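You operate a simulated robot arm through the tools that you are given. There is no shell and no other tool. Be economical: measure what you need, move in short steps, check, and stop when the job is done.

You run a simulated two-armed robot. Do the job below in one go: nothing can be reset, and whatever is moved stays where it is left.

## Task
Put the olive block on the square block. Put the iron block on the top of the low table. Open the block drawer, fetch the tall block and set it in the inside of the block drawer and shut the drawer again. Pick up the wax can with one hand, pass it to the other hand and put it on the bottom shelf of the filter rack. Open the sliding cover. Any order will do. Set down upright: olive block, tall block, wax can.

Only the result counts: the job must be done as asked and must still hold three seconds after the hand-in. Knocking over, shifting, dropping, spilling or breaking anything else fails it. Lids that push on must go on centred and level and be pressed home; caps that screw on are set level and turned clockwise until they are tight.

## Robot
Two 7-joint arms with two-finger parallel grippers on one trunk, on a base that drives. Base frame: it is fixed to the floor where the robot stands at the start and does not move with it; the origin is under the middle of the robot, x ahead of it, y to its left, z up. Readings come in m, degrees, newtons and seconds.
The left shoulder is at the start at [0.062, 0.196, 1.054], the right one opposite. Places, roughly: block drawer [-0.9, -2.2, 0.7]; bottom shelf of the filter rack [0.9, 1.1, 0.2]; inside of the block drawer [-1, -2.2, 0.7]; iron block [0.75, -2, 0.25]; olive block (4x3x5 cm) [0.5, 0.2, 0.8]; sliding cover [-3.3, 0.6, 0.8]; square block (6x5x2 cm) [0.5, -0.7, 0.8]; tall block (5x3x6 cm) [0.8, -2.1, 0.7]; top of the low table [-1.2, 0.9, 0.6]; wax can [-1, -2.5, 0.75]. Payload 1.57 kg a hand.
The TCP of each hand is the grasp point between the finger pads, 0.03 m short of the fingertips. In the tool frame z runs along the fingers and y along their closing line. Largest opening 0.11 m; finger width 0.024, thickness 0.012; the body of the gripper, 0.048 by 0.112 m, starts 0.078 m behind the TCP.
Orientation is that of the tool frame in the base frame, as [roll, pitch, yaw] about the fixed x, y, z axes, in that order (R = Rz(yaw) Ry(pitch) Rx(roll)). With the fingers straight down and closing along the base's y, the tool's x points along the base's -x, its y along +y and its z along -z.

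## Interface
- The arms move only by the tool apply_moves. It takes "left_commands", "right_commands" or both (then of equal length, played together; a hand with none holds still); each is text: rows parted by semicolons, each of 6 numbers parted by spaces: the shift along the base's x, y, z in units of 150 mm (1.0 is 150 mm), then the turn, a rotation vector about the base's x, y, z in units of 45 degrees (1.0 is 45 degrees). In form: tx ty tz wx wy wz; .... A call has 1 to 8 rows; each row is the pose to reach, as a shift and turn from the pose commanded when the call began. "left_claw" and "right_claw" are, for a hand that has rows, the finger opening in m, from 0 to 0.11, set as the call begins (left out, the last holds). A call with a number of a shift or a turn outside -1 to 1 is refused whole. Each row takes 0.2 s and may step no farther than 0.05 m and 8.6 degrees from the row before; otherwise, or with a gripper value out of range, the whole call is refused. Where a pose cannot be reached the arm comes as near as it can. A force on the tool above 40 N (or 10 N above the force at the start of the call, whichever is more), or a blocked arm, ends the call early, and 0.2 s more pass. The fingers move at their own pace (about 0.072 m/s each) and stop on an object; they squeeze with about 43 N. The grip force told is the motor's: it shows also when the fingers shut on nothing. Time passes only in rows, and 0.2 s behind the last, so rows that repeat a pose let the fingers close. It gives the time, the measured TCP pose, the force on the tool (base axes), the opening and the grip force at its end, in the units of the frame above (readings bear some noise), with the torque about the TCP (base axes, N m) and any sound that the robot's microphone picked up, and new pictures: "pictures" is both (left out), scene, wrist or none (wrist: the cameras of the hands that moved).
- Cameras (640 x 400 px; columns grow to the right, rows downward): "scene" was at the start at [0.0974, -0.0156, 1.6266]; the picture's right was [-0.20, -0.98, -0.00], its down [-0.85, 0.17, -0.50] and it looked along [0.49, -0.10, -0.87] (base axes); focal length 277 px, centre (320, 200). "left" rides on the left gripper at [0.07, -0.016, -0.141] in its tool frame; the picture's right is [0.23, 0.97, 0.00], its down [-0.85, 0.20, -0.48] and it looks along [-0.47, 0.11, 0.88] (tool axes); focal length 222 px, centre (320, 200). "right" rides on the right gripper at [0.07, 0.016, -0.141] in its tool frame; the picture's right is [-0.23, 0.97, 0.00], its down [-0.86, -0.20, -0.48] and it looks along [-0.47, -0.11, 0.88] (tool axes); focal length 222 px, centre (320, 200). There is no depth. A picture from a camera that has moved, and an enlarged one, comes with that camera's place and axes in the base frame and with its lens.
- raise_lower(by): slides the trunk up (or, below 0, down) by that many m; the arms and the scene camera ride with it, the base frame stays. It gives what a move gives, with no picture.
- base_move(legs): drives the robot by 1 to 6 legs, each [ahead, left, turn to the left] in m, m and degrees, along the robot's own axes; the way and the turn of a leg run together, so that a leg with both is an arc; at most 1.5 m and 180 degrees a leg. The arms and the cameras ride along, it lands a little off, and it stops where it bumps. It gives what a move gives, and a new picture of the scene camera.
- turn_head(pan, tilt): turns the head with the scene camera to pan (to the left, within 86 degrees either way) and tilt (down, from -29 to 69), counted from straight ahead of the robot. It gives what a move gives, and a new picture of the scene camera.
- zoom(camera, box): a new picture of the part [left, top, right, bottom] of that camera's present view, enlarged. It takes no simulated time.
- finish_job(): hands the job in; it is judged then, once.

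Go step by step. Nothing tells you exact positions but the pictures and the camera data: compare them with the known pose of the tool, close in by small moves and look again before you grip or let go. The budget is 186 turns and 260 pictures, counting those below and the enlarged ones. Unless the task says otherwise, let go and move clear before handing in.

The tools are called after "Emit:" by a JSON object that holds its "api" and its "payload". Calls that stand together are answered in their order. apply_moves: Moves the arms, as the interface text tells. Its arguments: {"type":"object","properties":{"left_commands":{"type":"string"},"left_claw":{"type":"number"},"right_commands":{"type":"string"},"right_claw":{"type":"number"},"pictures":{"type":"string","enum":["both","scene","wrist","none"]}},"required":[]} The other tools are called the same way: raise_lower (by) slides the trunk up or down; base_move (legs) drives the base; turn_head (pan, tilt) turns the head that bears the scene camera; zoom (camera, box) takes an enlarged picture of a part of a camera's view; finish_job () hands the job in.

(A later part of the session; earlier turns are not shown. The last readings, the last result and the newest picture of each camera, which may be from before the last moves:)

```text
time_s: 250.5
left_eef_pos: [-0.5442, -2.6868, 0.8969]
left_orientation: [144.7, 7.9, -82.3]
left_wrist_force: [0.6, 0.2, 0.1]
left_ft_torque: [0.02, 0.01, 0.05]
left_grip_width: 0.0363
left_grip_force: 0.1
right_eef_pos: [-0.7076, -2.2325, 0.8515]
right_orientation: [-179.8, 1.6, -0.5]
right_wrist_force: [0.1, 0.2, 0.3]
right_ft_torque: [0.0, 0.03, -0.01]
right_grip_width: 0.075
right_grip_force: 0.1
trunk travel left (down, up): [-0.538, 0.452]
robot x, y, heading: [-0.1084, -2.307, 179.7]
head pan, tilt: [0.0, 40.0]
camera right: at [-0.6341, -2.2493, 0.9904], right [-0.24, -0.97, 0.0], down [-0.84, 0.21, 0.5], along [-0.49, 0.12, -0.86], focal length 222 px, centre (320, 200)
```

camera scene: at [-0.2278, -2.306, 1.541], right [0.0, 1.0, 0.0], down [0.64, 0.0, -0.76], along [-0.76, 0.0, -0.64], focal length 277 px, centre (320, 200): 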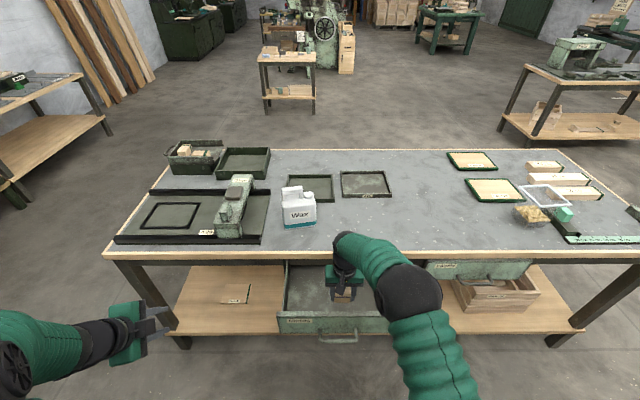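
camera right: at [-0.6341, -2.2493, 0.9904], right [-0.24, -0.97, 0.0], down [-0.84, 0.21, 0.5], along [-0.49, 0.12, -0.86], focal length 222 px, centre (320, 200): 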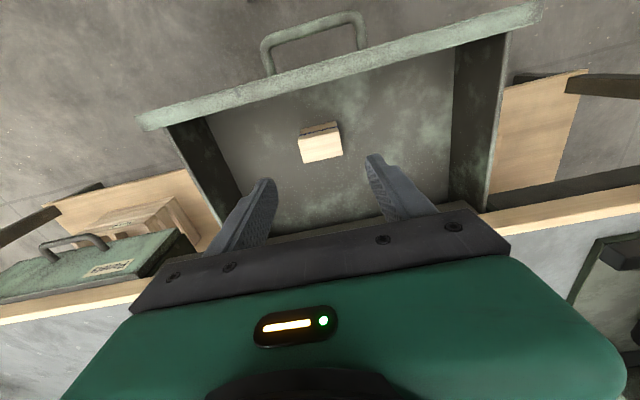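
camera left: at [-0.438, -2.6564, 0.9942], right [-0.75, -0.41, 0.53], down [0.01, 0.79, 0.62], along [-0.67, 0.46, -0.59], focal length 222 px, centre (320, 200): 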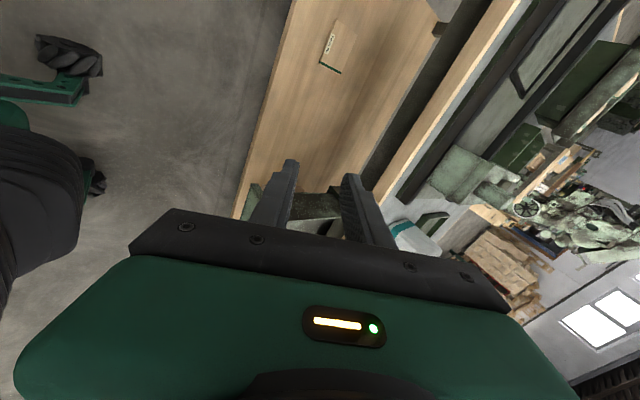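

The tall block stands upright in the drawer. I lift the right hand clear and go back to the posture from which the left hand gripped the handle.

Emit:
{"api": "apply_moves", "payload": {"right_commands": "0 0 0.3 0 0 0; 0.15 0.15 0.5 0 0 0; 0.3 0.3 0.7 0 0 0; 0.5 0.5 0.8 0 0 0; 0.7 0.7 0.8 0 0 0; 0.7 0.9 0.8 0 0 0", "pictures": "none"}}

Emit:
{"api": "base_move", "payload": {"legs": [[0, -0.345, 0.2]]}}

Emit:
{"api": "apply_moves", "payload": {"left_commands": "0 0.1 0 0 0 0; 0 0.2 0 0 0 0; 0 0.2 -0.2 0 0 0; 0 0.2 -0.4 0 0 0; 0 0.2 -0.6 0 0 0; 0 0.2 -0.6 0 0 0", "left_claw": 0.036, "pictures": "wrist"}}

```text
time_s: 251.9
left_eef_pos: [-0.5438, -2.6858, 0.8978]
left_orientation: [144.8, 7.8, -82.3]
left_wrist_force: [0.7, -0.3, -0.1]
left_ft_torque: [-0.01, -0.06, 0.02]
left_grip_width: 0.036
left_grip_force: 0.1
right_eef_pos: [-0.6041, -2.0959, 0.9684]
right_orientation: [-179.9, 1.6, -0.6]
right_wrist_force: [-0.8, -0.3, -0.2]
right_ft_torque: [0.03, -0.01, -0.03]
right_grip_width: 0.075
right_grip_force: 0.2
trunk travel left (down, up): [-0.538, 0.452]
robot x, y, heading: [-0.1068, -2.3056, 179.7]
head pan, tilt: [0.0, 40.0]
```

```text
time_s: 254.2
left_eef_pos: [-0.5415, -2.3422, 0.8961]
left_orientation: [144.7, 8.1, -82.2]
left_wrist_force: [0.7, 0.0, -0.5]
left_ft_torque: [0.02, 0.01, -0.03]
left_grip_width: 0.036
left_grip_force: 0.0
right_eef_pos: [-0.6037, -1.7538, 0.9698]
right_orientation: [-179.7, 1.7, -0.7]
right_wrist_force: [0.1, -1.2, 0.6]
right_ft_torque: [-0.03, -0.01, 0.05]
right_grip_width: 0.075
right_grip_force: 0.1
trunk travel left (down, up): [-0.538, 0.452]
robot x, y, heading: [-0.1055, -1.9615, 180.0]
head pan, tilt: [0.0, 40.0]
camera scene: at [-0.2257, -1.963, 1.5411], right [0.0, 1.0, 0.0], down [0.64, 0.0, -0.76], along [-0.76, 0.0, -0.64], focal length 277 px, centre (320, 200)
```

scene: 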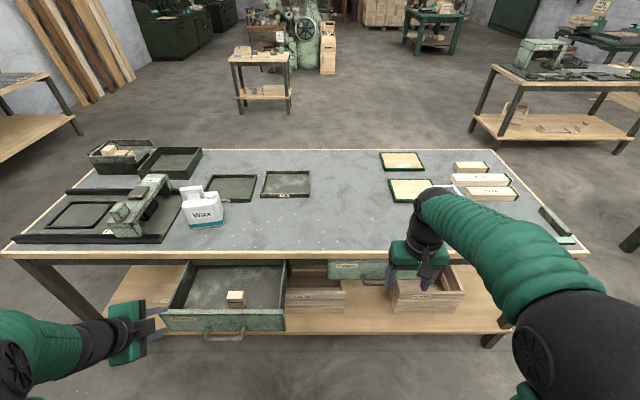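

```text
time_s: 255.6
left_eef_pos: [-0.5395, -2.3106, 0.8089]
left_orientation: [144.6, 7.9, -82.1]
left_wrist_force: [0.5, -0.2, -0.3]
left_ft_torque: [-0.01, 0.01, 0.03]
left_grip_width: 0.0363
left_grip_force: 0.1
right_eef_pos: [-0.6006, -1.7494, 0.9705]
right_orientation: [-179.8, 1.7, -0.6]
right_wrist_force: [-0.8, -0.2, 0.0]
right_ft_torque: [0.06, 0.0, -0.02]
right_grip_width: 0.0749
right_grip_force: 0.1
trunk travel left (down, up): [-0.538, 0.452]
robot x, y, heading: [-0.1046, -1.9602, 179.8]
head pan, tilt: [0.0, 40.0]
camera left: at [-0.4351, -2.3809, 0.9031], right [-0.75, -0.41, 0.53], down [0.01, 0.79, 0.62], along [-0.67, 0.47, -0.58], focal length 222 px, centre (320, 200)
```

left: 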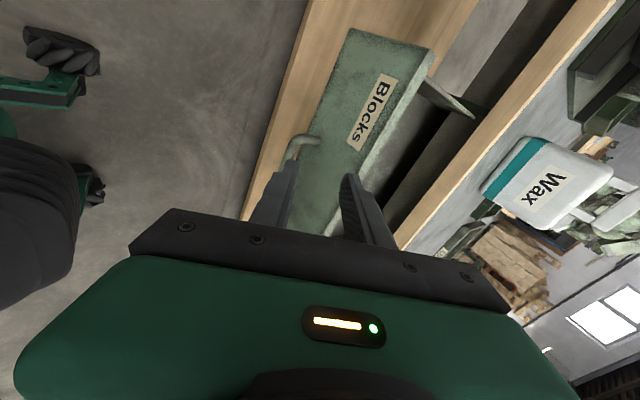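

Emit:
{"api": "apply_moves", "payload": {"left_commands": "0 0.21 0 0 0 0; 0 0.42 0 0 0 0; 0.02 0.42 -0.2 0 0 0; 0.02 0.42 -0.4 0 0 0; -0.08 0.42 -0.56 0 0 0; -0.08 0.42 -0.56 0 0 0", "pictures": "wrist"}}

Emit:
{"api": "zoom", "payload": {"camera": "left", "box": [160, 60, 440, 240]}}

```text
time_s: 257.0
left_eef_pos: [-0.5537, -2.2476, 0.724]
left_orientation: [144.7, 7.8, -82.2]
left_wrist_force: [-0.1, 0.5, 0.1]
left_ft_torque: [0.02, -0.02, 0.0]
left_grip_width: 0.0359
left_grip_force: 0.0
right_eef_pos: [-0.6011, -1.7487, 0.9705]
right_orientation: [-179.9, 1.8, -0.7]
right_wrist_force: [0.3, -0.4, -0.4]
right_ft_torque: [0.02, 0.01, 0.03]
right_grip_width: 0.0751
right_grip_force: 0.0
trunk travel left (down, up): [-0.538, 0.452]
robot x, y, heading: [-0.1072, -1.9553, 180.0]
head pan, tilt: [0.0, 40.0]
camera left: at [-0.4486, -2.3182, 0.8195], right [-0.75, -0.41, 0.53], down [0.01, 0.79, 0.62], along [-0.67, 0.46, -0.58], focal length 222 px, centre (320, 200)
```

left: 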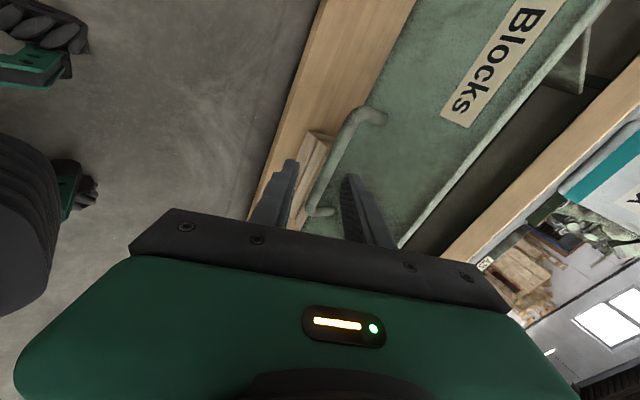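

```text
2.22 times, centred on (300, 150) of left
camera zoom: at [-0.4486, -2.3182, 0.8195], right [-0.75, -0.41, 0.53], down [0.01, 0.79, 0.62], along [-0.67, 0.46, -0.58], focal length 494 px, centre (364, 311)
```

zoom: 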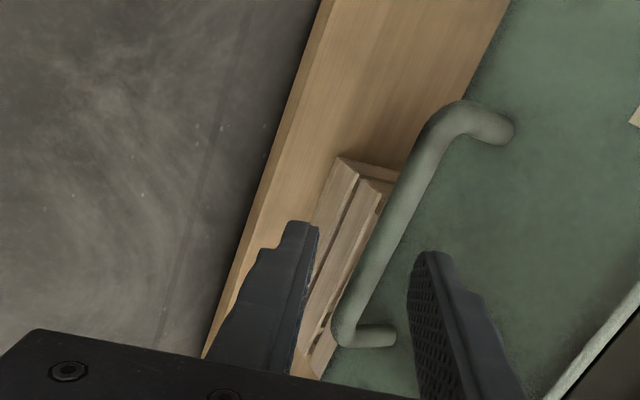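

Same picture as before the first good grip. I go in and close.

Emit:
{"api": "apply_moves", "payload": {"left_commands": "-0.06 0 -0.08 0 0 0; -0.12 0 -0.16 0 0 0; -0.155 0 -0.225 0 0 0; -0.155 0 -0.225 0 0 0", "pictures": "none"}}

Emit:
{"api": "apply_moves", "payload": {"left_commands": "0 0 0 0 0 0; 0 0 0 0 0 0; 0 0 0 0 0 0", "left_claw": 0.0, "pictures": "none"}}

```text
time_s: 258.0
left_eef_pos: [-0.5764, -2.2468, 0.6912]
left_orientation: [144.5, 7.9, -82.1]
left_wrist_force: [-1.8, 0.1, 2.9]
left_ft_torque: [-0.06, 0.09, -0.02]
left_grip_width: 0.039
left_grip_force: 2.2
right_eef_pos: [-0.6002, -1.7489, 0.97]
right_orientation: [-180.0, 1.7, -0.6]
right_wrist_force: [0.3, -0.3, -0.1]
right_ft_torque: [0.0, 0.0, 0.0]
right_grip_width: 0.0751
right_grip_force: 0.0
trunk travel left (down, up): [-0.538, 0.452]
robot x, y, heading: [-0.1098, -1.9571, 180.0]
head pan, tilt: [0.0, 40.0]
```

```text
time_s: 258.8
left_eef_pos: [-0.5749, -2.2466, 0.6922]
left_orientation: [144.4, 7.8, -82.3]
left_wrist_force: [1.3, -4.8, 23.4]
left_ft_torque: [-0.76, 0.12, -0.46]
left_grip_width: 0.016
left_grip_force: 31.6
right_eef_pos: [-0.5992, -1.7486, 0.9723]
right_orientation: [179.9, 1.8, -0.7]
right_wrist_force: [-0.1, -0.3, -0.1]
right_ft_torque: [0.03, 0.01, 0.0]
right_grip_width: 0.0754
right_grip_force: 0.2
trunk travel left (down, up): [-0.538, 0.452]
robot x, y, heading: [-0.1051, -1.9579, 180.1]
head pan, tilt: [0.0, 40.0]
```

Emit:
{"api": "apply_moves", "payload": {"left_commands": "-0.05 0 -0.01 0 0 0; -0.15 0 -0.01 0 0 0; -0.25 0 -0.015 0 0 0; -0.35 0 -0.015 0 0 0; -0.45 0 -0.02 0 0 0; -0.55 0 -0.02 0 0 0; -0.65 0 -0.02 0 0 0; -0.7 0 -0.02 0 0 0", "pictures": "scene"}}

Emit:
{"api": "apply_moves", "payload": {"left_commands": "-0.05 0 0 0 0 0; -0.15 0 0 0 0 0; -0.25 0 0 0 0 0; -0.35 0 0 0 0 0; -0.45 0 0 0 0 0; -0.55 0 0 0 0 0; -0.62 0 0 0 0 0; -0.67 0 0 0 0 0", "pictures": "both"}}

```text
time_s: 260.6
left_eef_pos: [-0.6798, -2.2473, 0.6903]
left_orientation: [144.3, 7.8, -82.2]
left_wrist_force: [0.1, -12.3, 35.3]
left_ft_torque: [-0.69, 0.14, -0.48]
left_grip_width: 0.0163
left_grip_force: 32.0
right_eef_pos: [-0.5993, -1.7489, 0.9718]
right_orientation: [-179.9, 2.0, -0.6]
right_wrist_force: [0.0, 0.2, 0.6]
right_ft_torque: [-0.01, 0.03, -0.02]
right_grip_width: 0.0749
right_grip_force: 0.1
trunk travel left (down, up): [-0.538, 0.452]
robot x, y, heading: [-0.104, -1.9556, 179.6]
head pan, tilt: [0.0, 40.0]
camera scene: at [-0.2194, -1.9573, 1.5418], right [0.0, 1.0, 0.0], down [0.64, 0.0, -0.77], along [-0.77, 0.0, -0.64], focal length 277 px, centre (320, 200)
```

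scene: 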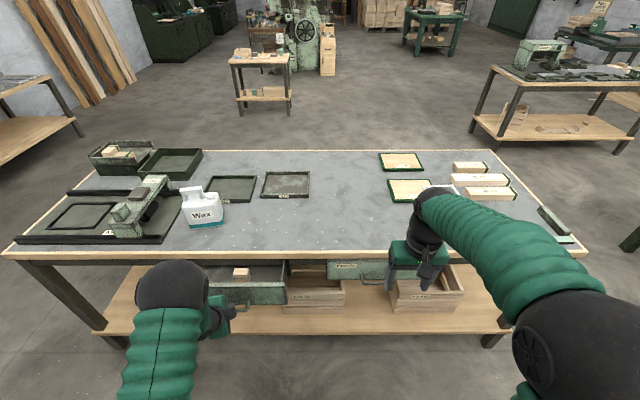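

```text
time_s: 262.4
left_eef_pos: [-0.7784, -2.2472, 0.6884]
left_orientation: [144.6, 7.8, -82.2]
left_wrist_force: [12.4, -8.2, 24.5]
left_ft_torque: [-0.32, 0.04, -0.79]
left_grip_width: 0.0159
left_grip_force: 31.6
right_eef_pos: [-0.5981, -1.7484, 0.9711]
right_orientation: [-179.9, 1.9, -0.6]
right_wrist_force: [0.0, -0.1, 0.6]
right_ft_torque: [0.01, 0.0, 0.03]
right_grip_width: 0.075
right_grip_force: 0.1
trunk travel left (down, up): [-0.538, 0.452]
robot x, y, heading: [-0.1118, -1.9595, 179.8]
head pan, tilt: [0.0, 40.0]
camera scene: at [-0.2188, -1.9582, 1.5417], right [0.0, 1.0, 0.0], down [0.64, 0.0, -0.77], along [-0.77, 0.0, -0.64], focal length 277 px, centre (320, 200)
camera left: at [-0.673, -2.3167, 0.784], right [-0.74, -0.41, 0.53], down [0.01, 0.79, 0.62], along [-0.67, 0.46, -0.58], focal length 222 px, centre (320, 200)
```

scene: 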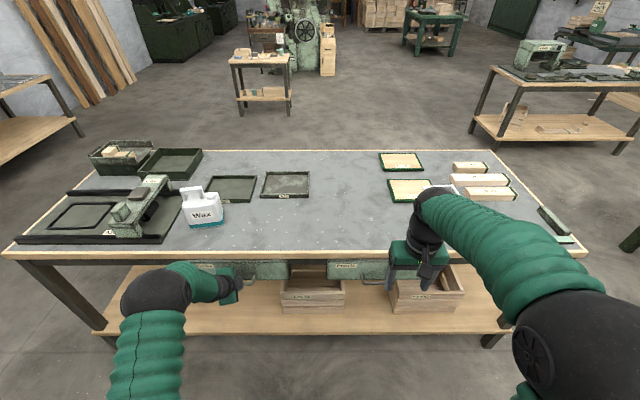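
left: 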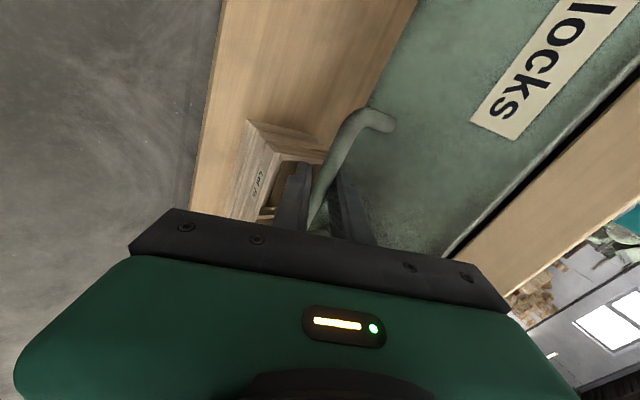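

Emit:
{"api": "apply_moves", "payload": {"left_commands": "-0.02 0 0 0 0 0; -0.04 0 0 0 0 0; -0.06 0 0 0 0 0", "pictures": "none"}}

Emit:
{"api": "apply_moves", "payload": {"left_commands": "0 0 0 0 0 0; 0 0 0 0 0 0; 0 0 0 0 0 0; 0.06 0 0.08 0 0 0; 0.14 0 0.2 0 0 0; 0.3 0 0.4 0 0 0; 0.5 0 0.6 0 0 0; 0.7 0 0.8 0 0 0", "left_claw": 0.036, "pictures": "scene"}}

Emit:
{"api": "zoom", "payload": {"camera": "scene", "box": [160, 160, 340, 300]}}

```text
time_s: 263.1
left_eef_pos: [-0.7803, -2.2459, 0.6866]
left_orientation: [145.2, 7.6, -82.3]
left_wrist_force: [21.3, -0.6, 20.2]
left_ft_torque: [0.03, -0.04, -1.05]
left_grip_width: 0.0163
left_grip_force: 32.1
right_eef_pos: [-0.5961, -1.7489, 0.9708]
right_orientation: [180.0, 2.0, -0.6]
right_wrist_force: [-0.5, -0.3, -0.2]
right_ft_torque: [-0.04, 0.03, 0.01]
right_grip_width: 0.075
right_grip_force: 0.1
trunk travel left (down, up): [-0.538, 0.452]
robot x, y, heading: [-0.1068, -1.9557, 179.9]
head pan, tilt: [0.0, 40.0]
stopped in row 3 (left hand): the force on the tool passed its limit at 58 N (the readings are from after the stop); the commanded pose is now the measured one
```

```text
time_s: 264.9
left_eef_pos: [-0.675, -2.2473, 0.804]
left_orientation: [145.2, 7.6, -82.0]
left_wrist_force: [0.2, -0.8, 0.4]
left_ft_torque: [0.02, 0.0, 0.01]
left_grip_width: 0.0362
left_grip_force: 0.1
right_eef_pos: [-0.5993, -1.7497, 0.971]
right_orientation: [-179.9, 1.7, -0.6]
right_wrist_force: [0.1, 0.2, 0.5]
right_ft_torque: [0.04, 0.03, -0.01]
right_grip_width: 0.0751
right_grip_force: 0.1
trunk travel left (down, up): [-0.538, 0.452]
robot x, y, heading: [-0.1044, -1.9596, 179.8]
head pan, tilt: [0.0, 40.0]
camera scene: at [-0.2231, -1.9582, 1.5412], right [0.0, 1.0, 0.0], down [0.64, 0.0, -0.77], along [-0.77, 0.0, -0.64], focal length 277 px, centre (320, 200)
```

scene: 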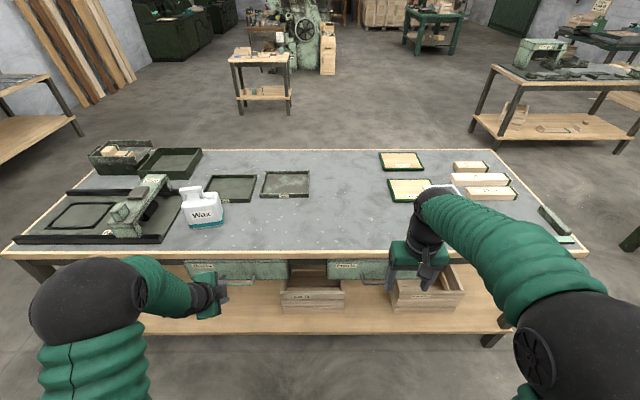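

```text
2.86 times, centred on (250, 230) of scene
camera zoom: at [-0.2231, -1.9582, 1.5412], right [0.0, 1.0, 0.0], down [0.64, 0.0, -0.77], along [-0.77, 0.0, -0.64], focal length 791 px, centre (520, 114)
```

zoom: 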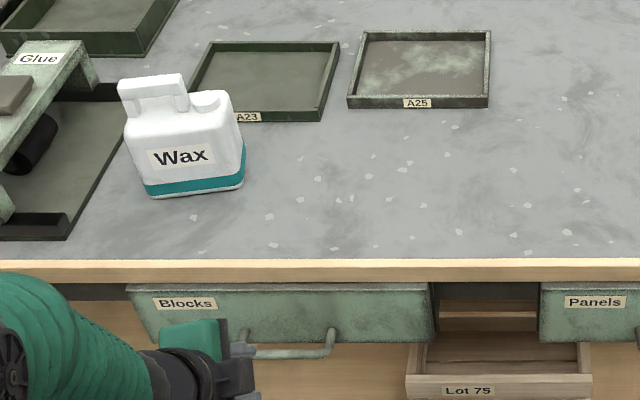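

The drawer is shut. Next the wax can: I turn the left hand straight down again with its fingers closing along x, and raise it.

Emit:
{"api": "apply_moves", "payload": {"left_commands": "0.1 0 0.2 0 0 0; 0.1 0 0.4 -0.022 -0.157 -0.045; 0.1 0 0.6 -0.044 -0.313 -0.09; 0.1 -0.1 0.8 -0.066 -0.47 -0.134; 0.1 -0.2 1 -0.088 -0.626 -0.179; 0.1 -0.3 1 -0.109 -0.783 -0.224; 0.1 -0.3 1 -0.109 -0.783 -0.224", "left_claw": 0.09, "pictures": "none"}}

Emit:
{"api": "apply_moves", "payload": {"left_commands": "0 -0.15 0.25 0 0 0; -0.1 -0.3 0.5 0 0 0; -0.3 -0.4 0.7 0 0 0; -0.5 -0.5 0.8 0 0 0; -0.5 -0.5 0.8 0 0 0", "pictures": "both"}}

```text
time_s: 266.5
left_eef_pos: [-0.661, -2.2932, 0.9551]
left_orientation: [-179.9, 0.4, -90.1]
left_wrist_force: [0.9, -0.3, 0.4]
left_ft_torque: [0.03, -0.01, 0.0]
left_grip_width: 0.0899
left_grip_force: 0.2
left hand out of reach, approached as far as the arm can: row 2
right_eef_pos: [-0.6003, -1.7515, 0.9703]
right_orientation: [-179.8, 1.7, -0.6]
right_wrist_force: [0.8, 0.4, 0.0]
right_ft_torque: [0.02, -0.01, 0.0]
right_grip_width: 0.0751
right_grip_force: 0.1
trunk travel left (down, up): [-0.538, 0.452]
robot x, y, heading: [-0.1064, -1.9587, 179.9]
head pan, tilt: [0.0, 40.0]
```

```text
time_s: 267.7
left_eef_pos: [-0.7028, -2.3486, 1.0501]
left_orientation: [-179.8, 0.3, -90.2]
left_wrist_force: [-0.2, -0.8, 0.1]
left_ft_torque: [0.01, -0.04, 0.0]
left_grip_width: 0.0899
left_grip_force: 0.1
left hand out of reach, approached as far as the arm can: row 3, 4, 5
right_eef_pos: [-0.6012, -1.7491, 0.9706]
right_orientation: [-179.9, 1.7, -0.6]
right_wrist_force: [-0.6, 0.8, -0.2]
right_ft_torque: [-0.03, 0.0, -0.02]
right_grip_width: 0.0747
right_grip_force: 0.0
trunk travel left (down, up): [-0.538, 0.452]
robot x, y, heading: [-0.1062, -1.9601, 179.7]
head pan, tilt: [0.0, 40.0]
camera scene: at [-0.2269, -1.9586, 1.5409], right [0.0, 1.0, 0.0], down [0.65, 0.0, -0.76], along [-0.76, 0.0, -0.65], focal length 277 px, centre (320, 200)
camera left: at [-0.688, -2.4197, 1.1908], right [-0.97, -0.23, 0.0], down [-0.2, 0.85, 0.48], along [-0.1, 0.47, -0.88], focal length 222 px, centre (320, 200)
```

scene: 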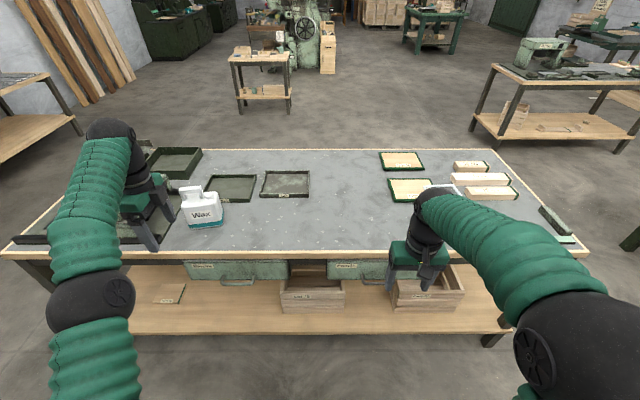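
left: 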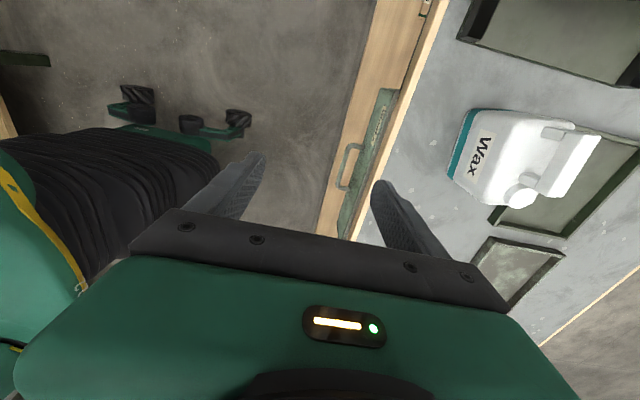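

Emit:
{"api": "zoom", "payload": {"camera": "left", "box": [430, 90, 620, 230]}}

Emit:
{"api": "zoom", "payload": {"camera": "scene", "box": [150, 160, 270, 250]}}

```text
2.86 times, centred on (525, 160) of left
camera zoom: at [-0.688, -2.4197, 1.1908], right [-0.97, -0.23, 0.0], down [-0.2, 0.85, 0.48], along [-0.1, 0.47, -0.88], focal length 635 px, centre (-266, 314)
```

zoom: 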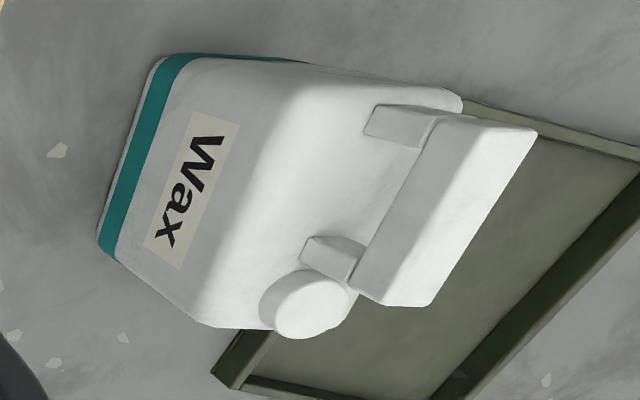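

```text
4.44 times, centred on (210, 205) of scene
camera zoom: at [-0.2269, -1.9586, 1.5409], right [0.0, 1.0, 0.0], down [0.65, 0.0, -0.76], along [-0.76, 0.0, -0.65], focal length 1230 px, centre (809, 178)
```

zoom: 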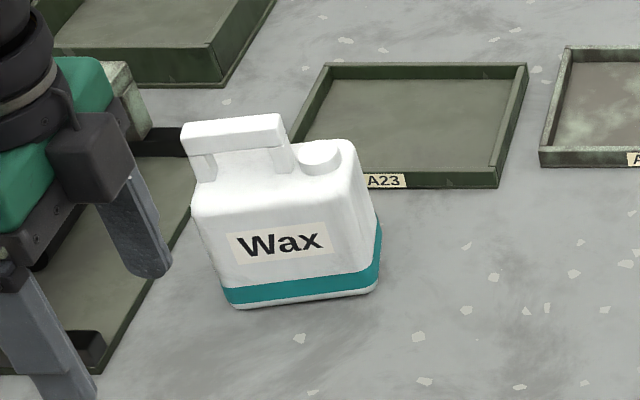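

The can: front-bottom corners at (-0.921,-2.428) and (-0.94,-2.321), turned about 10°, table z 0.81, handle bar centre at (-0.973,-2.402), top 0.955. I raise the trunk and drive closer.

Emit:
{"api": "raise_lower", "payload": {"by": 0.15}}

Emit:
{"api": "base_move", "payload": {"legs": [[0.28, 0.12, 0]]}}

Emit:
{"api": "apply_moves", "payload": {"left_commands": "0 0.1 -0.1 0 0 0.1; 0 0.2 -0.25 0 0 0.22; 0 0.3 -0.35 0 0 0.22; 0 0.3 -0.35 0 0 0.22", "left_claw": 0.07, "pictures": "both"}}

```text
time_s: 269.4
left_eef_pos: [-0.7022, -2.3498, 1.2003]
left_orientation: [-179.9, 0.1, -90.0]
left_wrist_force: [0.0, -0.3, -0.2]
left_ft_torque: [-0.03, -0.01, 0.0]
left_grip_width: 0.0898
left_grip_force: 0.1
right_eef_pos: [-0.6021, -1.7496, 1.1201]
right_orientation: [-179.9, 1.8, -0.6]
right_wrist_force: [0.2, 0.3, 0.4]
right_ft_torque: [0.0, -0.03, -0.03]
right_grip_width: 0.0751
right_grip_force: 0.1
trunk travel left (down, up): [-0.688, 0.302]
robot x, y, heading: [-0.1052, -1.9566, 179.8]
head pan, tilt: [0.0, 40.0]
```

```text
time_s: 271.5
left_eef_pos: [-0.9826, -2.4636, 1.2037]
left_orientation: [180.0, 0.0, -90.2]
left_wrist_force: [0.1, 0.5, 0.6]
left_ft_torque: [-0.01, -0.03, 0.0]
left_grip_width: 0.0899
left_grip_force: 0.2
right_eef_pos: [-0.8798, -1.8644, 1.1198]
right_orientation: [179.9, 1.8, -0.8]
right_wrist_force: [0.0, -0.3, 0.2]
right_ft_torque: [-0.04, 0.0, -0.01]
right_grip_width: 0.075
right_grip_force: 0.0
trunk travel left (down, up): [-0.688, 0.302]
robot x, y, heading: [-0.3859, -2.0766, 179.6]
head pan, tilt: [0.0, 40.0]
camera scene: at [-0.5048, -2.0714, 1.6912], right [0.01, 1.0, 0.0], down [0.64, -0.01, -0.77], along [-0.77, 0.0, -0.64], focal length 277 px, centre (320, 200)
```

scene: 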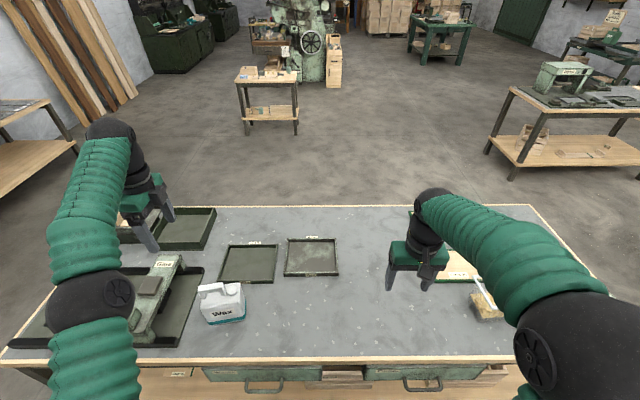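

```text
time_s: 272.5
left_eef_pos: [-0.9846, -2.4222, 1.1491]
left_orientation: [-180.0, 0.2, -80.2]
left_wrist_force: [0.4, -0.6, 0.6]
left_ft_torque: [-0.04, 0.02, -0.01]
left_grip_width: 0.07
left_grip_force: 0.0
right_eef_pos: [-0.8801, -1.8677, 1.1209]
right_orientation: [-179.9, 1.8, -0.9]
right_wrist_force: [0.1, 0.2, -0.3]
right_ft_torque: [0.0, 0.0, -0.04]
right_grip_width: 0.075
right_grip_force: 0.1
trunk travel left (down, up): [-0.688, 0.302]
robot x, y, heading: [-0.3854, -2.0823, 179.9]
head pan, tilt: [0.0, 40.0]
camera scene: at [-0.5075, -2.0776, 1.691], right [0.01, 1.0, 0.0], down [0.64, 0.0, -0.76], along [-0.76, 0.0, -0.64], focal length 277 px, centre (320, 200)
camera left: at [-0.9569, -2.4884, 1.289], right [-0.92, -0.39, 0.0], down [-0.34, 0.81, 0.48], along [-0.19, 0.44, -0.88], focal length 222 px, centre (320, 200)
```

scene: 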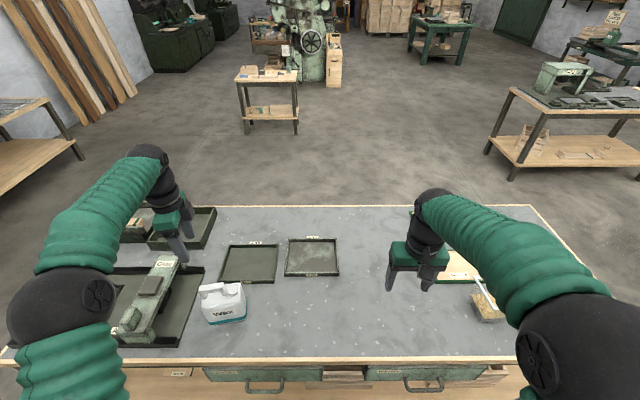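
left: 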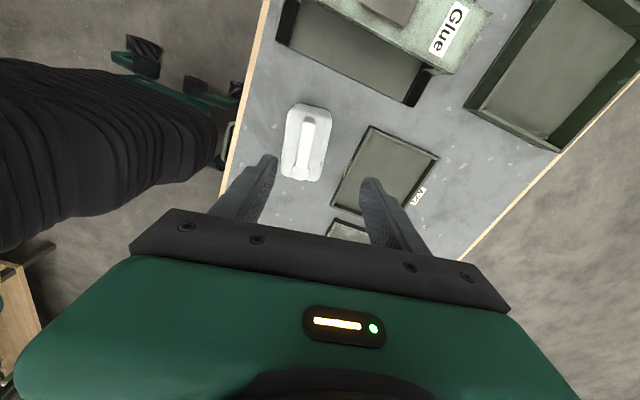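

Emit:
{"api": "zoom", "payload": {"camera": "left", "box": [240, 90, 400, 190]}}

```text
4.00 times, centred on (320, 140) of left
camera zoom: at [-0.9569, -2.4884, 1.289], right [-0.92, -0.39, 0.0], down [-0.34, 0.81, 0.48], along [-0.19, 0.44, -0.88], focal length 888 px, centre (320, 440)
```

zoom: 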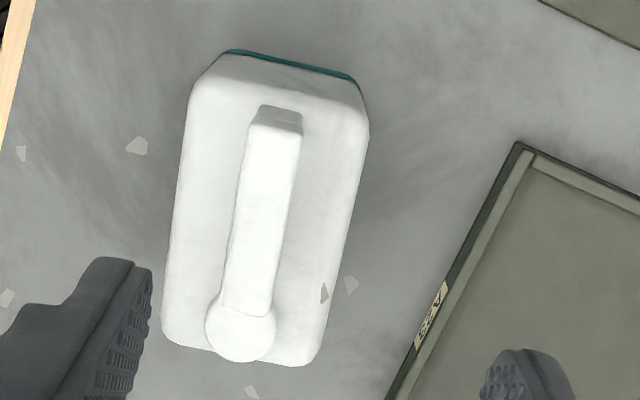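

The bar centre is confirmed at (-0.970, -2.403). I go down over it.

Emit:
{"api": "apply_moves", "payload": {"left_commands": "0.097 0.128 0 0 0 0.04; 0.097 0.128 -0.3 0 0 0.04; 0.097 0.128 -0.6 0 0 0.04; 0.097 0.128 -0.9 0 0 0.04; 0.097 0.128 -0.95 0 0 0.04; 0.097 0.128 -0.95 0 0 0.04", "left_claw": 0.06, "pictures": "both"}}

Emit:
{"api": "zoom", "payload": {"camera": "left", "box": [200, 80, 440, 230]}}

Emit:
{"api": "zoom", "payload": {"camera": "scene", "box": [160, 250, 280, 340]}}

```text
time_s: 273.9
left_eef_pos: [-0.969, -2.4026, 1.0059]
left_orientation: [-180.0, 0.2, -78.5]
left_wrist_force: [0.7, -0.4, 0.5]
left_ft_torque: [0.0, 0.02, 0.0]
left_grip_width: 0.0599
left_grip_force: 0.1
right_eef_pos: [-0.8797, -1.8675, 1.1203]
right_orientation: [-179.9, 1.8, -0.8]
right_wrist_force: [-0.3, -0.7, -0.9]
right_ft_torque: [-0.01, -0.04, 0.02]
right_grip_width: 0.075
right_grip_force: 0.0
trunk travel left (down, up): [-0.688, 0.302]
robot x, y, heading: [-0.3862, -2.0781, 179.8]
head pan, tilt: [0.0, 40.0]
camera scene: at [-0.5076, -2.0769, 1.691], right [0.01, 1.0, 0.0], down [0.64, 0.0, -0.76], along [-0.76, 0.0, -0.64], focal length 277 px, centre (320, 200)
camera left: at [-0.9391, -2.4691, 1.1462], right [-0.91, -0.42, 0.0], down [-0.37, 0.8, 0.48], along [-0.2, 0.44, -0.88], focal length 222 px, centre (320, 200)
```

scene: 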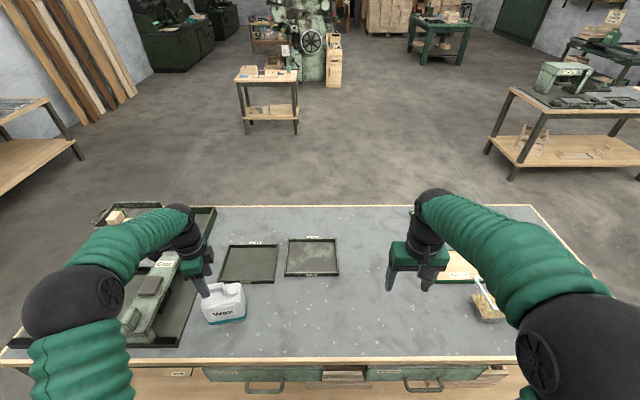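
left: 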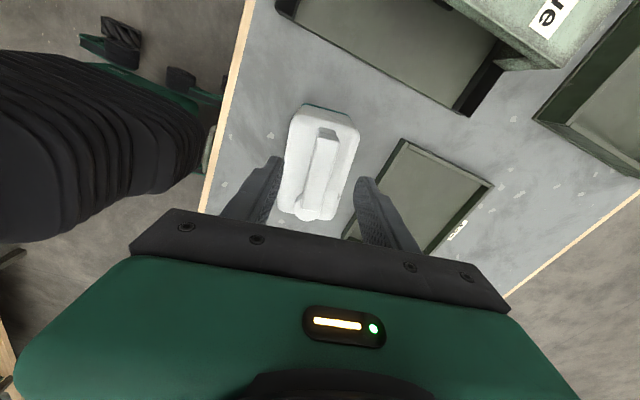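

```text
2.67 times, centred on (320, 155) of left
camera zoom: at [-0.9391, -2.4691, 1.1462], right [-0.91, -0.42, 0.0], down [-0.37, 0.8, 0.48], along [-0.2, 0.44, -0.88], focal length 592 px, centre (320, 320)
```

zoom: 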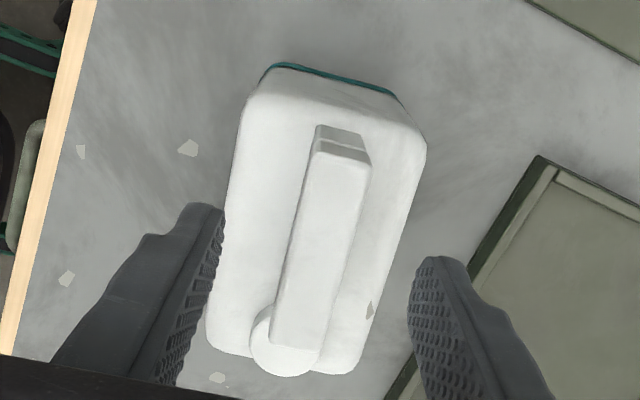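

```text
4.44 times, centred on (220, 295) of scene
camera zoom: at [-0.5076, -2.0769, 1.691], right [0.01, 1.0, 0.0], down [0.64, 0.0, -0.76], along [-0.76, 0.0, -0.64], focal length 1230 px, centre (764, -222)
```

zoom: 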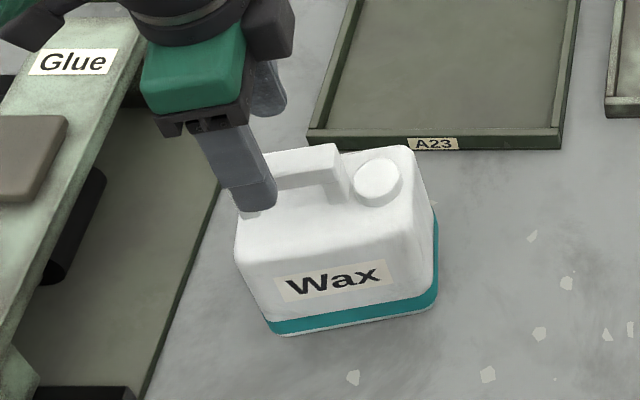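

Emit:
{"api": "apply_moves", "payload": {"left_commands": "0 0 -0.15 0 0 -0.02; 0 0 -0.27 0 0 -0.02; 0 0 -0.32 0 0 -0.02; 0 0 -0.35 0 0 -0.02; 0 0 -0.38 0 0 -0.02", "left_claw": 0.05, "pictures": "both"}}

Emit:
{"api": "zoom", "payload": {"camera": "scene", "box": [160, 250, 280, 340]}}

```text
time_s: 275.1
left_eef_pos: [-0.9694, -2.4034, 0.9483]
left_orientation: [180.0, 0.2, -79.5]
left_wrist_force: [-0.7, -0.5, 0.2]
left_ft_torque: [-0.02, -0.04, -0.01]
left_grip_width: 0.0502
left_grip_force: 0.1
right_eef_pos: [-0.8796, -1.8697, 1.121]
right_orientation: [-179.8, 1.8, -0.8]
right_wrist_force: [0.0, -0.4, 0.3]
right_ft_torque: [0.0, 0.01, -0.03]
right_grip_width: 0.0748
right_grip_force: 0.1
trunk travel left (down, up): [-0.688, 0.302]
robot x, y, heading: [-0.3878, -2.0778, 179.5]
head pan, tilt: [0.0, 40.0]
camera scene: at [-0.5079, -2.0781, 1.691], right [0.01, 1.0, 0.0], down [0.64, 0.0, -0.76], along [-0.76, 0.0, -0.64], focal length 277 px, centre (320, 200)
camera left: at [-0.9401, -2.4703, 1.0897], right [-0.92, -0.4, 0.0], down [-0.35, 0.8, 0.48], along [-0.19, 0.44, -0.88], focal length 222 px, centre (320, 200)
```

scene: 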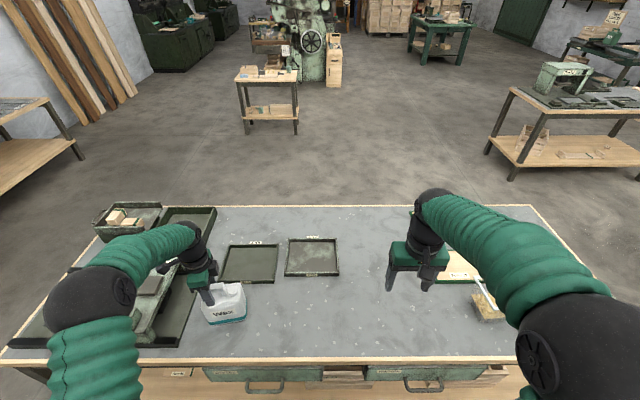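
left: 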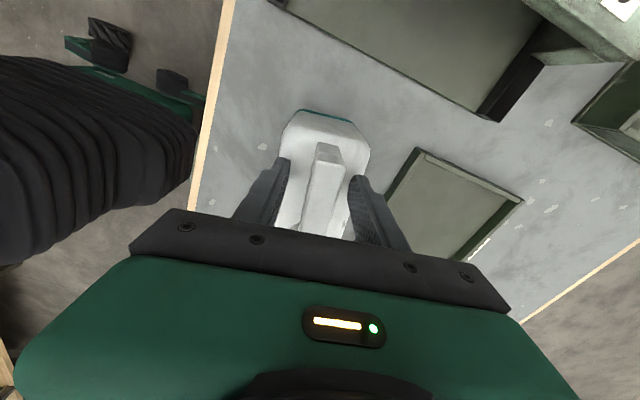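

```text
4.44 times, centred on (220, 295) of scene
camera zoom: at [-0.5079, -2.0781, 1.691], right [0.01, 1.0, 0.0], down [0.64, 0.0, -0.76], along [-0.76, 0.0, -0.64], focal length 1230 px, centre (764, -222)
```

zoom: 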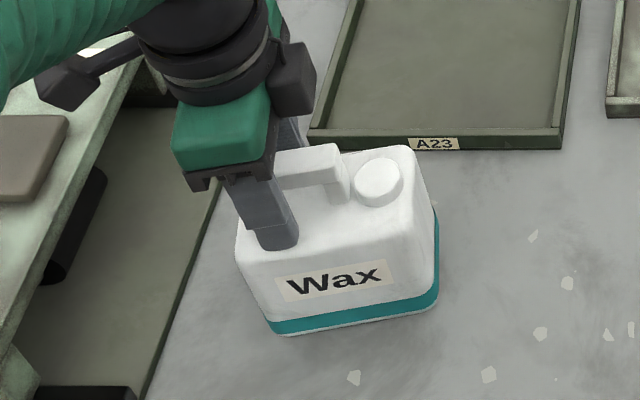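

Emit:
{"api": "apply_moves", "payload": {"left_commands": "-0.01 0.08 0 0 0 0; -0.01 0.08 0 0 0 0", "pictures": "none"}}

Emit:
{"api": "apply_moves", "payload": {"left_commands": "0 0 0 0 0 0; 0 0 0 0 0 0; 0 0 0 0 0 0", "left_claw": 0.0, "pictures": "none"}}

Emit:
{"api": "apply_moves", "payload": {"left_commands": "0 0 0.1 0 0 0; 0 0 0.3 0 0 0; 0 0 0.5 0 0 0; 0 0 0.7 0 0 0; 0 0 0.7 0 0 0", "pictures": "both"}}

```text
time_s: 275.7
left_eef_pos: [-0.9702, -2.3911, 0.9476]
left_orientation: [179.9, 0.2, -79.4]
left_wrist_force: [-0.8, -0.5, -0.8]
left_ft_torque: [-0.01, 0.02, 0.0]
left_grip_width: 0.0501
left_grip_force: 0.1
right_eef_pos: [-0.8818, -1.8687, 1.1205]
right_orientation: [180.0, 1.7, -0.7]
right_wrist_force: [0.8, 1.1, -0.3]
right_ft_torque: [0.0, 0.01, 0.0]
right_grip_width: 0.0748
right_grip_force: 0.1
trunk travel left (down, up): [-0.688, 0.302]
robot x, y, heading: [-0.3848, -2.0793, 179.8]
head pan, tilt: [0.0, 40.0]
```

```text
time_s: 276.5
left_eef_pos: [-0.9709, -2.3898, 0.9498]
left_orientation: [-180.0, 0.2, -79.4]
left_wrist_force: [-2.7, -0.6, 1.5]
left_ft_torque: [0.02, 0.11, 0.04]
left_grip_width: 0.0197
left_grip_force: 33.6
right_eef_pos: [-0.8799, -1.8688, 1.1213]
right_orientation: [-179.8, 1.9, -0.7]
right_wrist_force: [0.2, -0.7, 0.8]
right_ft_torque: [-0.05, 0.0, 0.0]
right_grip_width: 0.0749
right_grip_force: 0.1
trunk travel left (down, up): [-0.688, 0.302]
robot x, y, heading: [-0.3882, -2.0803, 179.9]
head pan, tilt: [0.0, 40.0]
```

```text
time_s: 277.7
left_eef_pos: [-0.9697, -2.3921, 1.0527]
left_orientation: [-179.9, 0.2, -79.4]
left_wrist_force: [-0.1, 0.9, -7.2]
left_ft_torque: [-0.09, -0.02, 0.0]
left_grip_width: 0.0199
left_grip_force: 33.9
right_eef_pos: [-0.8809, -1.8686, 1.1204]
right_orientation: [-179.9, 1.7, -0.8]
right_wrist_force: [-0.5, 1.2, 0.2]
right_ft_torque: [0.03, 0.01, 0.03]
right_grip_width: 0.0751
right_grip_force: 0.0
trunk travel left (down, up): [-0.688, 0.302]
robot x, y, heading: [-0.3866, -2.0731, 179.9]
head pan, tilt: [0.0, 40.0]
camera scene: at [-0.5093, -2.0788, 1.6908], right [0.01, 1.0, 0.0], down [0.65, 0.0, -0.76], along [-0.76, 0.0, -0.65], focal length 277 px, centre (320, 200)
camera left: at [-0.9418, -2.4577, 1.1933], right [-0.92, -0.4, 0.0], down [-0.35, 0.8, 0.48], along [-0.19, 0.44, -0.88], focal length 222 px, centre (320, 200)
```

scene: 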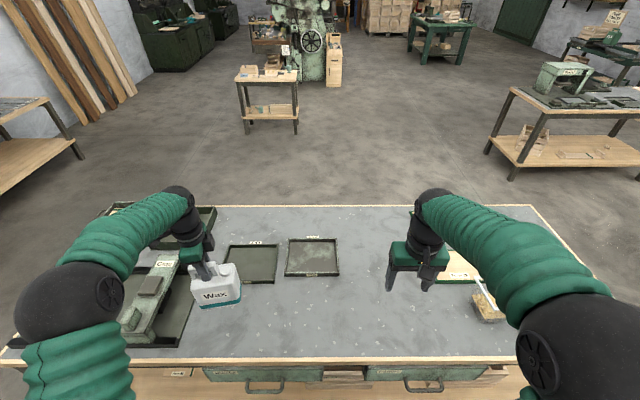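
left: 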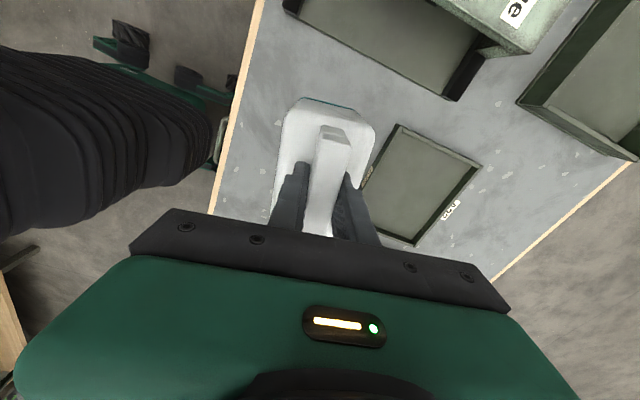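

The can hangs level in the left hand (about 0.7 kg). I back off from the table and turn the can so that its narrow end faces the robot.

Emit:
{"api": "base_move", "payload": {"legs": [[-0.35, 0, 0]]}}

Emit:
{"api": "apply_moves", "payload": {"left_commands": "0 0.05 0 0 0 0.15; 0 0.1 0 0 0 0.3; 0 0.2 0 0 0 0.45; 0 0.3 0 0 0 0.6; 0 0.4 0 0 0 0.75; 0 0.5 0 0 0 0.87; 0 0.6 0 0 0 0.87", "pictures": "none"}}

Emit:
{"api": "apply_moves", "payload": {"left_commands": "0 0.15 0 0 0 0.15; 0 0.3 0 0 0 0.3; 0 0.45 0 0 0 0.45; 0 0.6 0 0 0 0.6; 0 0.8 0 0 0 0.75; 0 1 0 0 0 0.89; 0 1 0 0 0 0.89", "pictures": "both"}}

```text
time_s: 279.9
left_eef_pos: [-0.6259, -2.3906, 1.0508]
left_orientation: [-179.8, 0.2, -79.6]
left_wrist_force: [0.4, -0.5, -7.1]
left_ft_torque: [-0.08, -0.01, 0.03]
left_grip_width: 0.0201
left_grip_force: 34.2
right_eef_pos: [-0.535, -1.8692, 1.1194]
right_orientation: [-179.8, 1.6, -1.1]
right_wrist_force: [0.5, 0.4, 0.1]
right_ft_torque: [-0.02, -0.04, 0.01]
right_grip_width: 0.0751
right_grip_force: 0.1
trunk travel left (down, up): [-0.688, 0.302]
robot x, y, heading: [-0.0395, -2.0798, 179.5]
head pan, tilt: [0.0, 40.0]
camera scene: at [-0.1659, -2.0808, 1.6905], right [0.01, 1.0, 0.0], down [0.65, -0.01, -0.76], along [-0.76, 0.01, -0.65], focal length 277 px, centre (320, 200)
```

scene: 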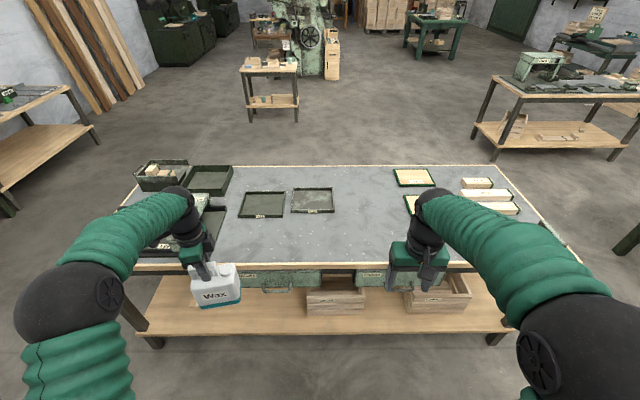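

```text
time_s: 281.6
left_eef_pos: [-0.6222, -2.3002, 1.0529]
left_orientation: [179.9, 0.1, -40.4]
left_wrist_force: [-0.7, 0.4, -7.3]
left_ft_torque: [-0.06, -0.1, 0.02]
left_grip_width: 0.0196
left_grip_force: 33.9
right_eef_pos: [-0.5302, -1.8682, 1.1213]
right_orientation: [-179.9, 1.8, -0.9]
right_wrist_force: [1.3, -0.3, 0.7]
right_ft_torque: [-0.02, 0.0, -0.02]
right_grip_width: 0.0748
right_grip_force: 0.0
trunk travel left (down, up): [-0.688, 0.302]
robot x, y, heading: [-0.0397, -2.0773, 179.3]
head pan, tilt: [0.0, 40.0]
```

```text
time_s: 283.1
left_eef_pos: [-0.6223, -2.1479, 1.0553]
left_orientation: [179.9, 0.2, -0.4]
left_wrist_force: [-0.2, -0.2, -7.0]
left_ft_torque: [0.02, -0.06, 0.0]
left_grip_width: 0.0201
left_grip_force: 33.8
right_eef_pos: [-0.5305, -1.867, 1.1198]
right_orientation: [180.0, 1.9, -1.0]
right_wrist_force: [0.2, -0.2, -1.0]
right_ft_torque: [-0.02, 0.01, 0.0]
right_grip_width: 0.0753
right_grip_force: 0.1
trunk travel left (down, up): [-0.688, 0.302]
robot x, y, heading: [-0.0427, -2.0796, 179.5]
head pan, tilt: [0.0, 40.0]
camera scene: at [-0.1626, -2.0777, 1.6908], right [0.01, 1.0, 0.0], down [0.65, -0.01, -0.76], along [-0.76, 0.01, -0.65], focal length 277 px, centre (320, 200)
camera left: at [-0.5532, -2.1324, 1.195], right [0.22, -0.98, 0.0], down [-0.86, -0.19, 0.48], along [-0.47, -0.11, -0.88], focal length 222 px, centre (320, 200)
```

scene: 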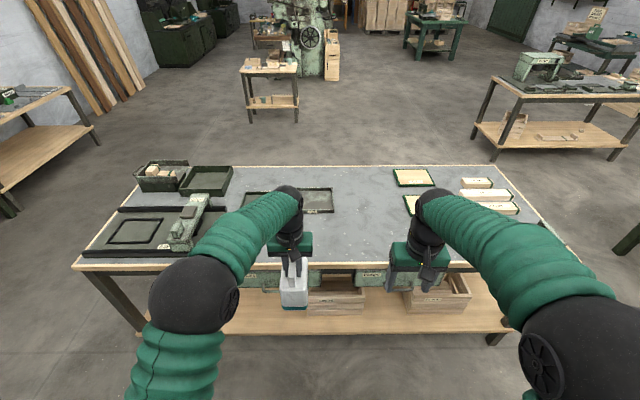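
left: 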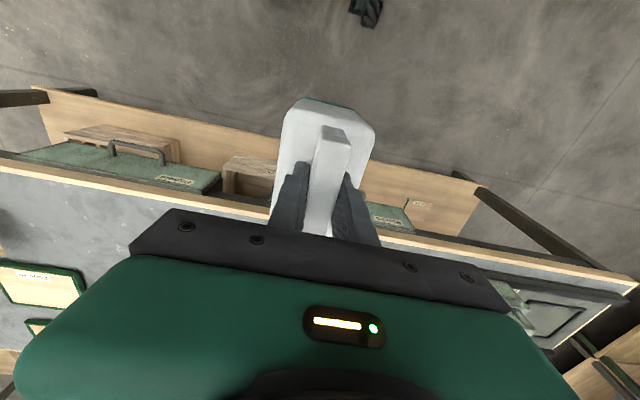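

The can's narrow end now faces the robot. I tilt the right hand 45° forward and bring it in front of the can.

Emit:
{"api": "apply_moves", "payload": {"right_commands": "0.05 0 -0.13 0 0.19 0; 0.1 0 -0.26 0 0.38 0; 0.15 0 -0.4 0 0.57 0; 0.2 0 -0.53 0 0.76 0; 0.25 0 -0.67 0 0.95 0; 0.27 0 -0.85 0 1 0; 0.27 0 -0.85 0 1 0", "right_claw": 0.105, "pictures": "both"}}

```text
time_s: 284.8
left_eef_pos: [-0.6212, -2.1489, 1.0541]
left_orientation: [179.7, 0.2, -0.5]
left_wrist_force: [0.4, -0.1, -5.9]
left_ft_torque: [0.01, -0.06, 0.0]
left_grip_width: 0.0199
left_grip_force: 33.8
right_eef_pos: [-0.5188, -1.8643, 0.9905]
right_orientation: [179.0, 46.9, -1.5]
right_wrist_force: [0.7, 0.5, -0.4]
right_ft_torque: [-0.01, -0.03, -0.04]
right_grip_width: 0.1052
right_grip_force: 0.1
right hand out of reach, approached as far as the arm can: row 5, 6, 7
trunk travel left (down, up): [-0.688, 0.302]
robot x, y, heading: [-0.0417, -2.081, 179.1]
head pan, tilt: [0.0, 40.0]
camera scene: at [-0.1606, -2.0779, 1.691], right [0.01, 1.0, 0.0], down [0.64, -0.01, -0.76], along [-0.76, 0.01, -0.64], focal length 277 px, centre (320, 200)
camera right: at [-0.3692, -1.881, 1.0358], right [-0.17, -0.97, 0.18], down [-0.23, 0.21, 0.95], along [-0.96, 0.12, -0.26], focal length 222 px, centre (320, 200)
```

scene: 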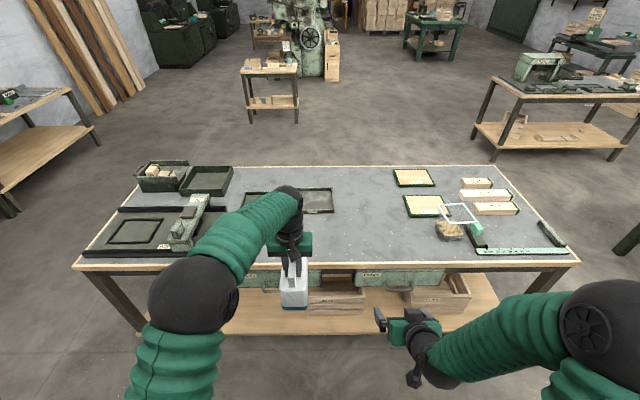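
right: 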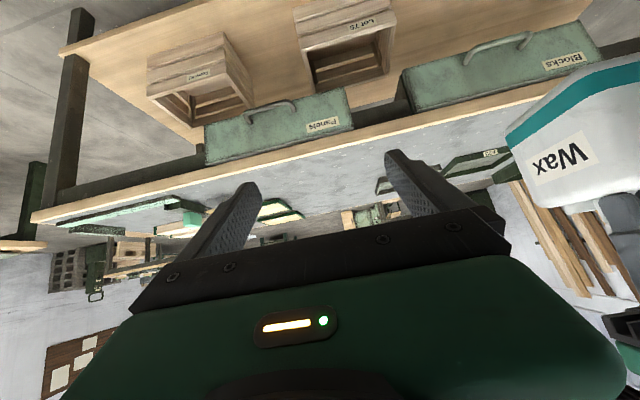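

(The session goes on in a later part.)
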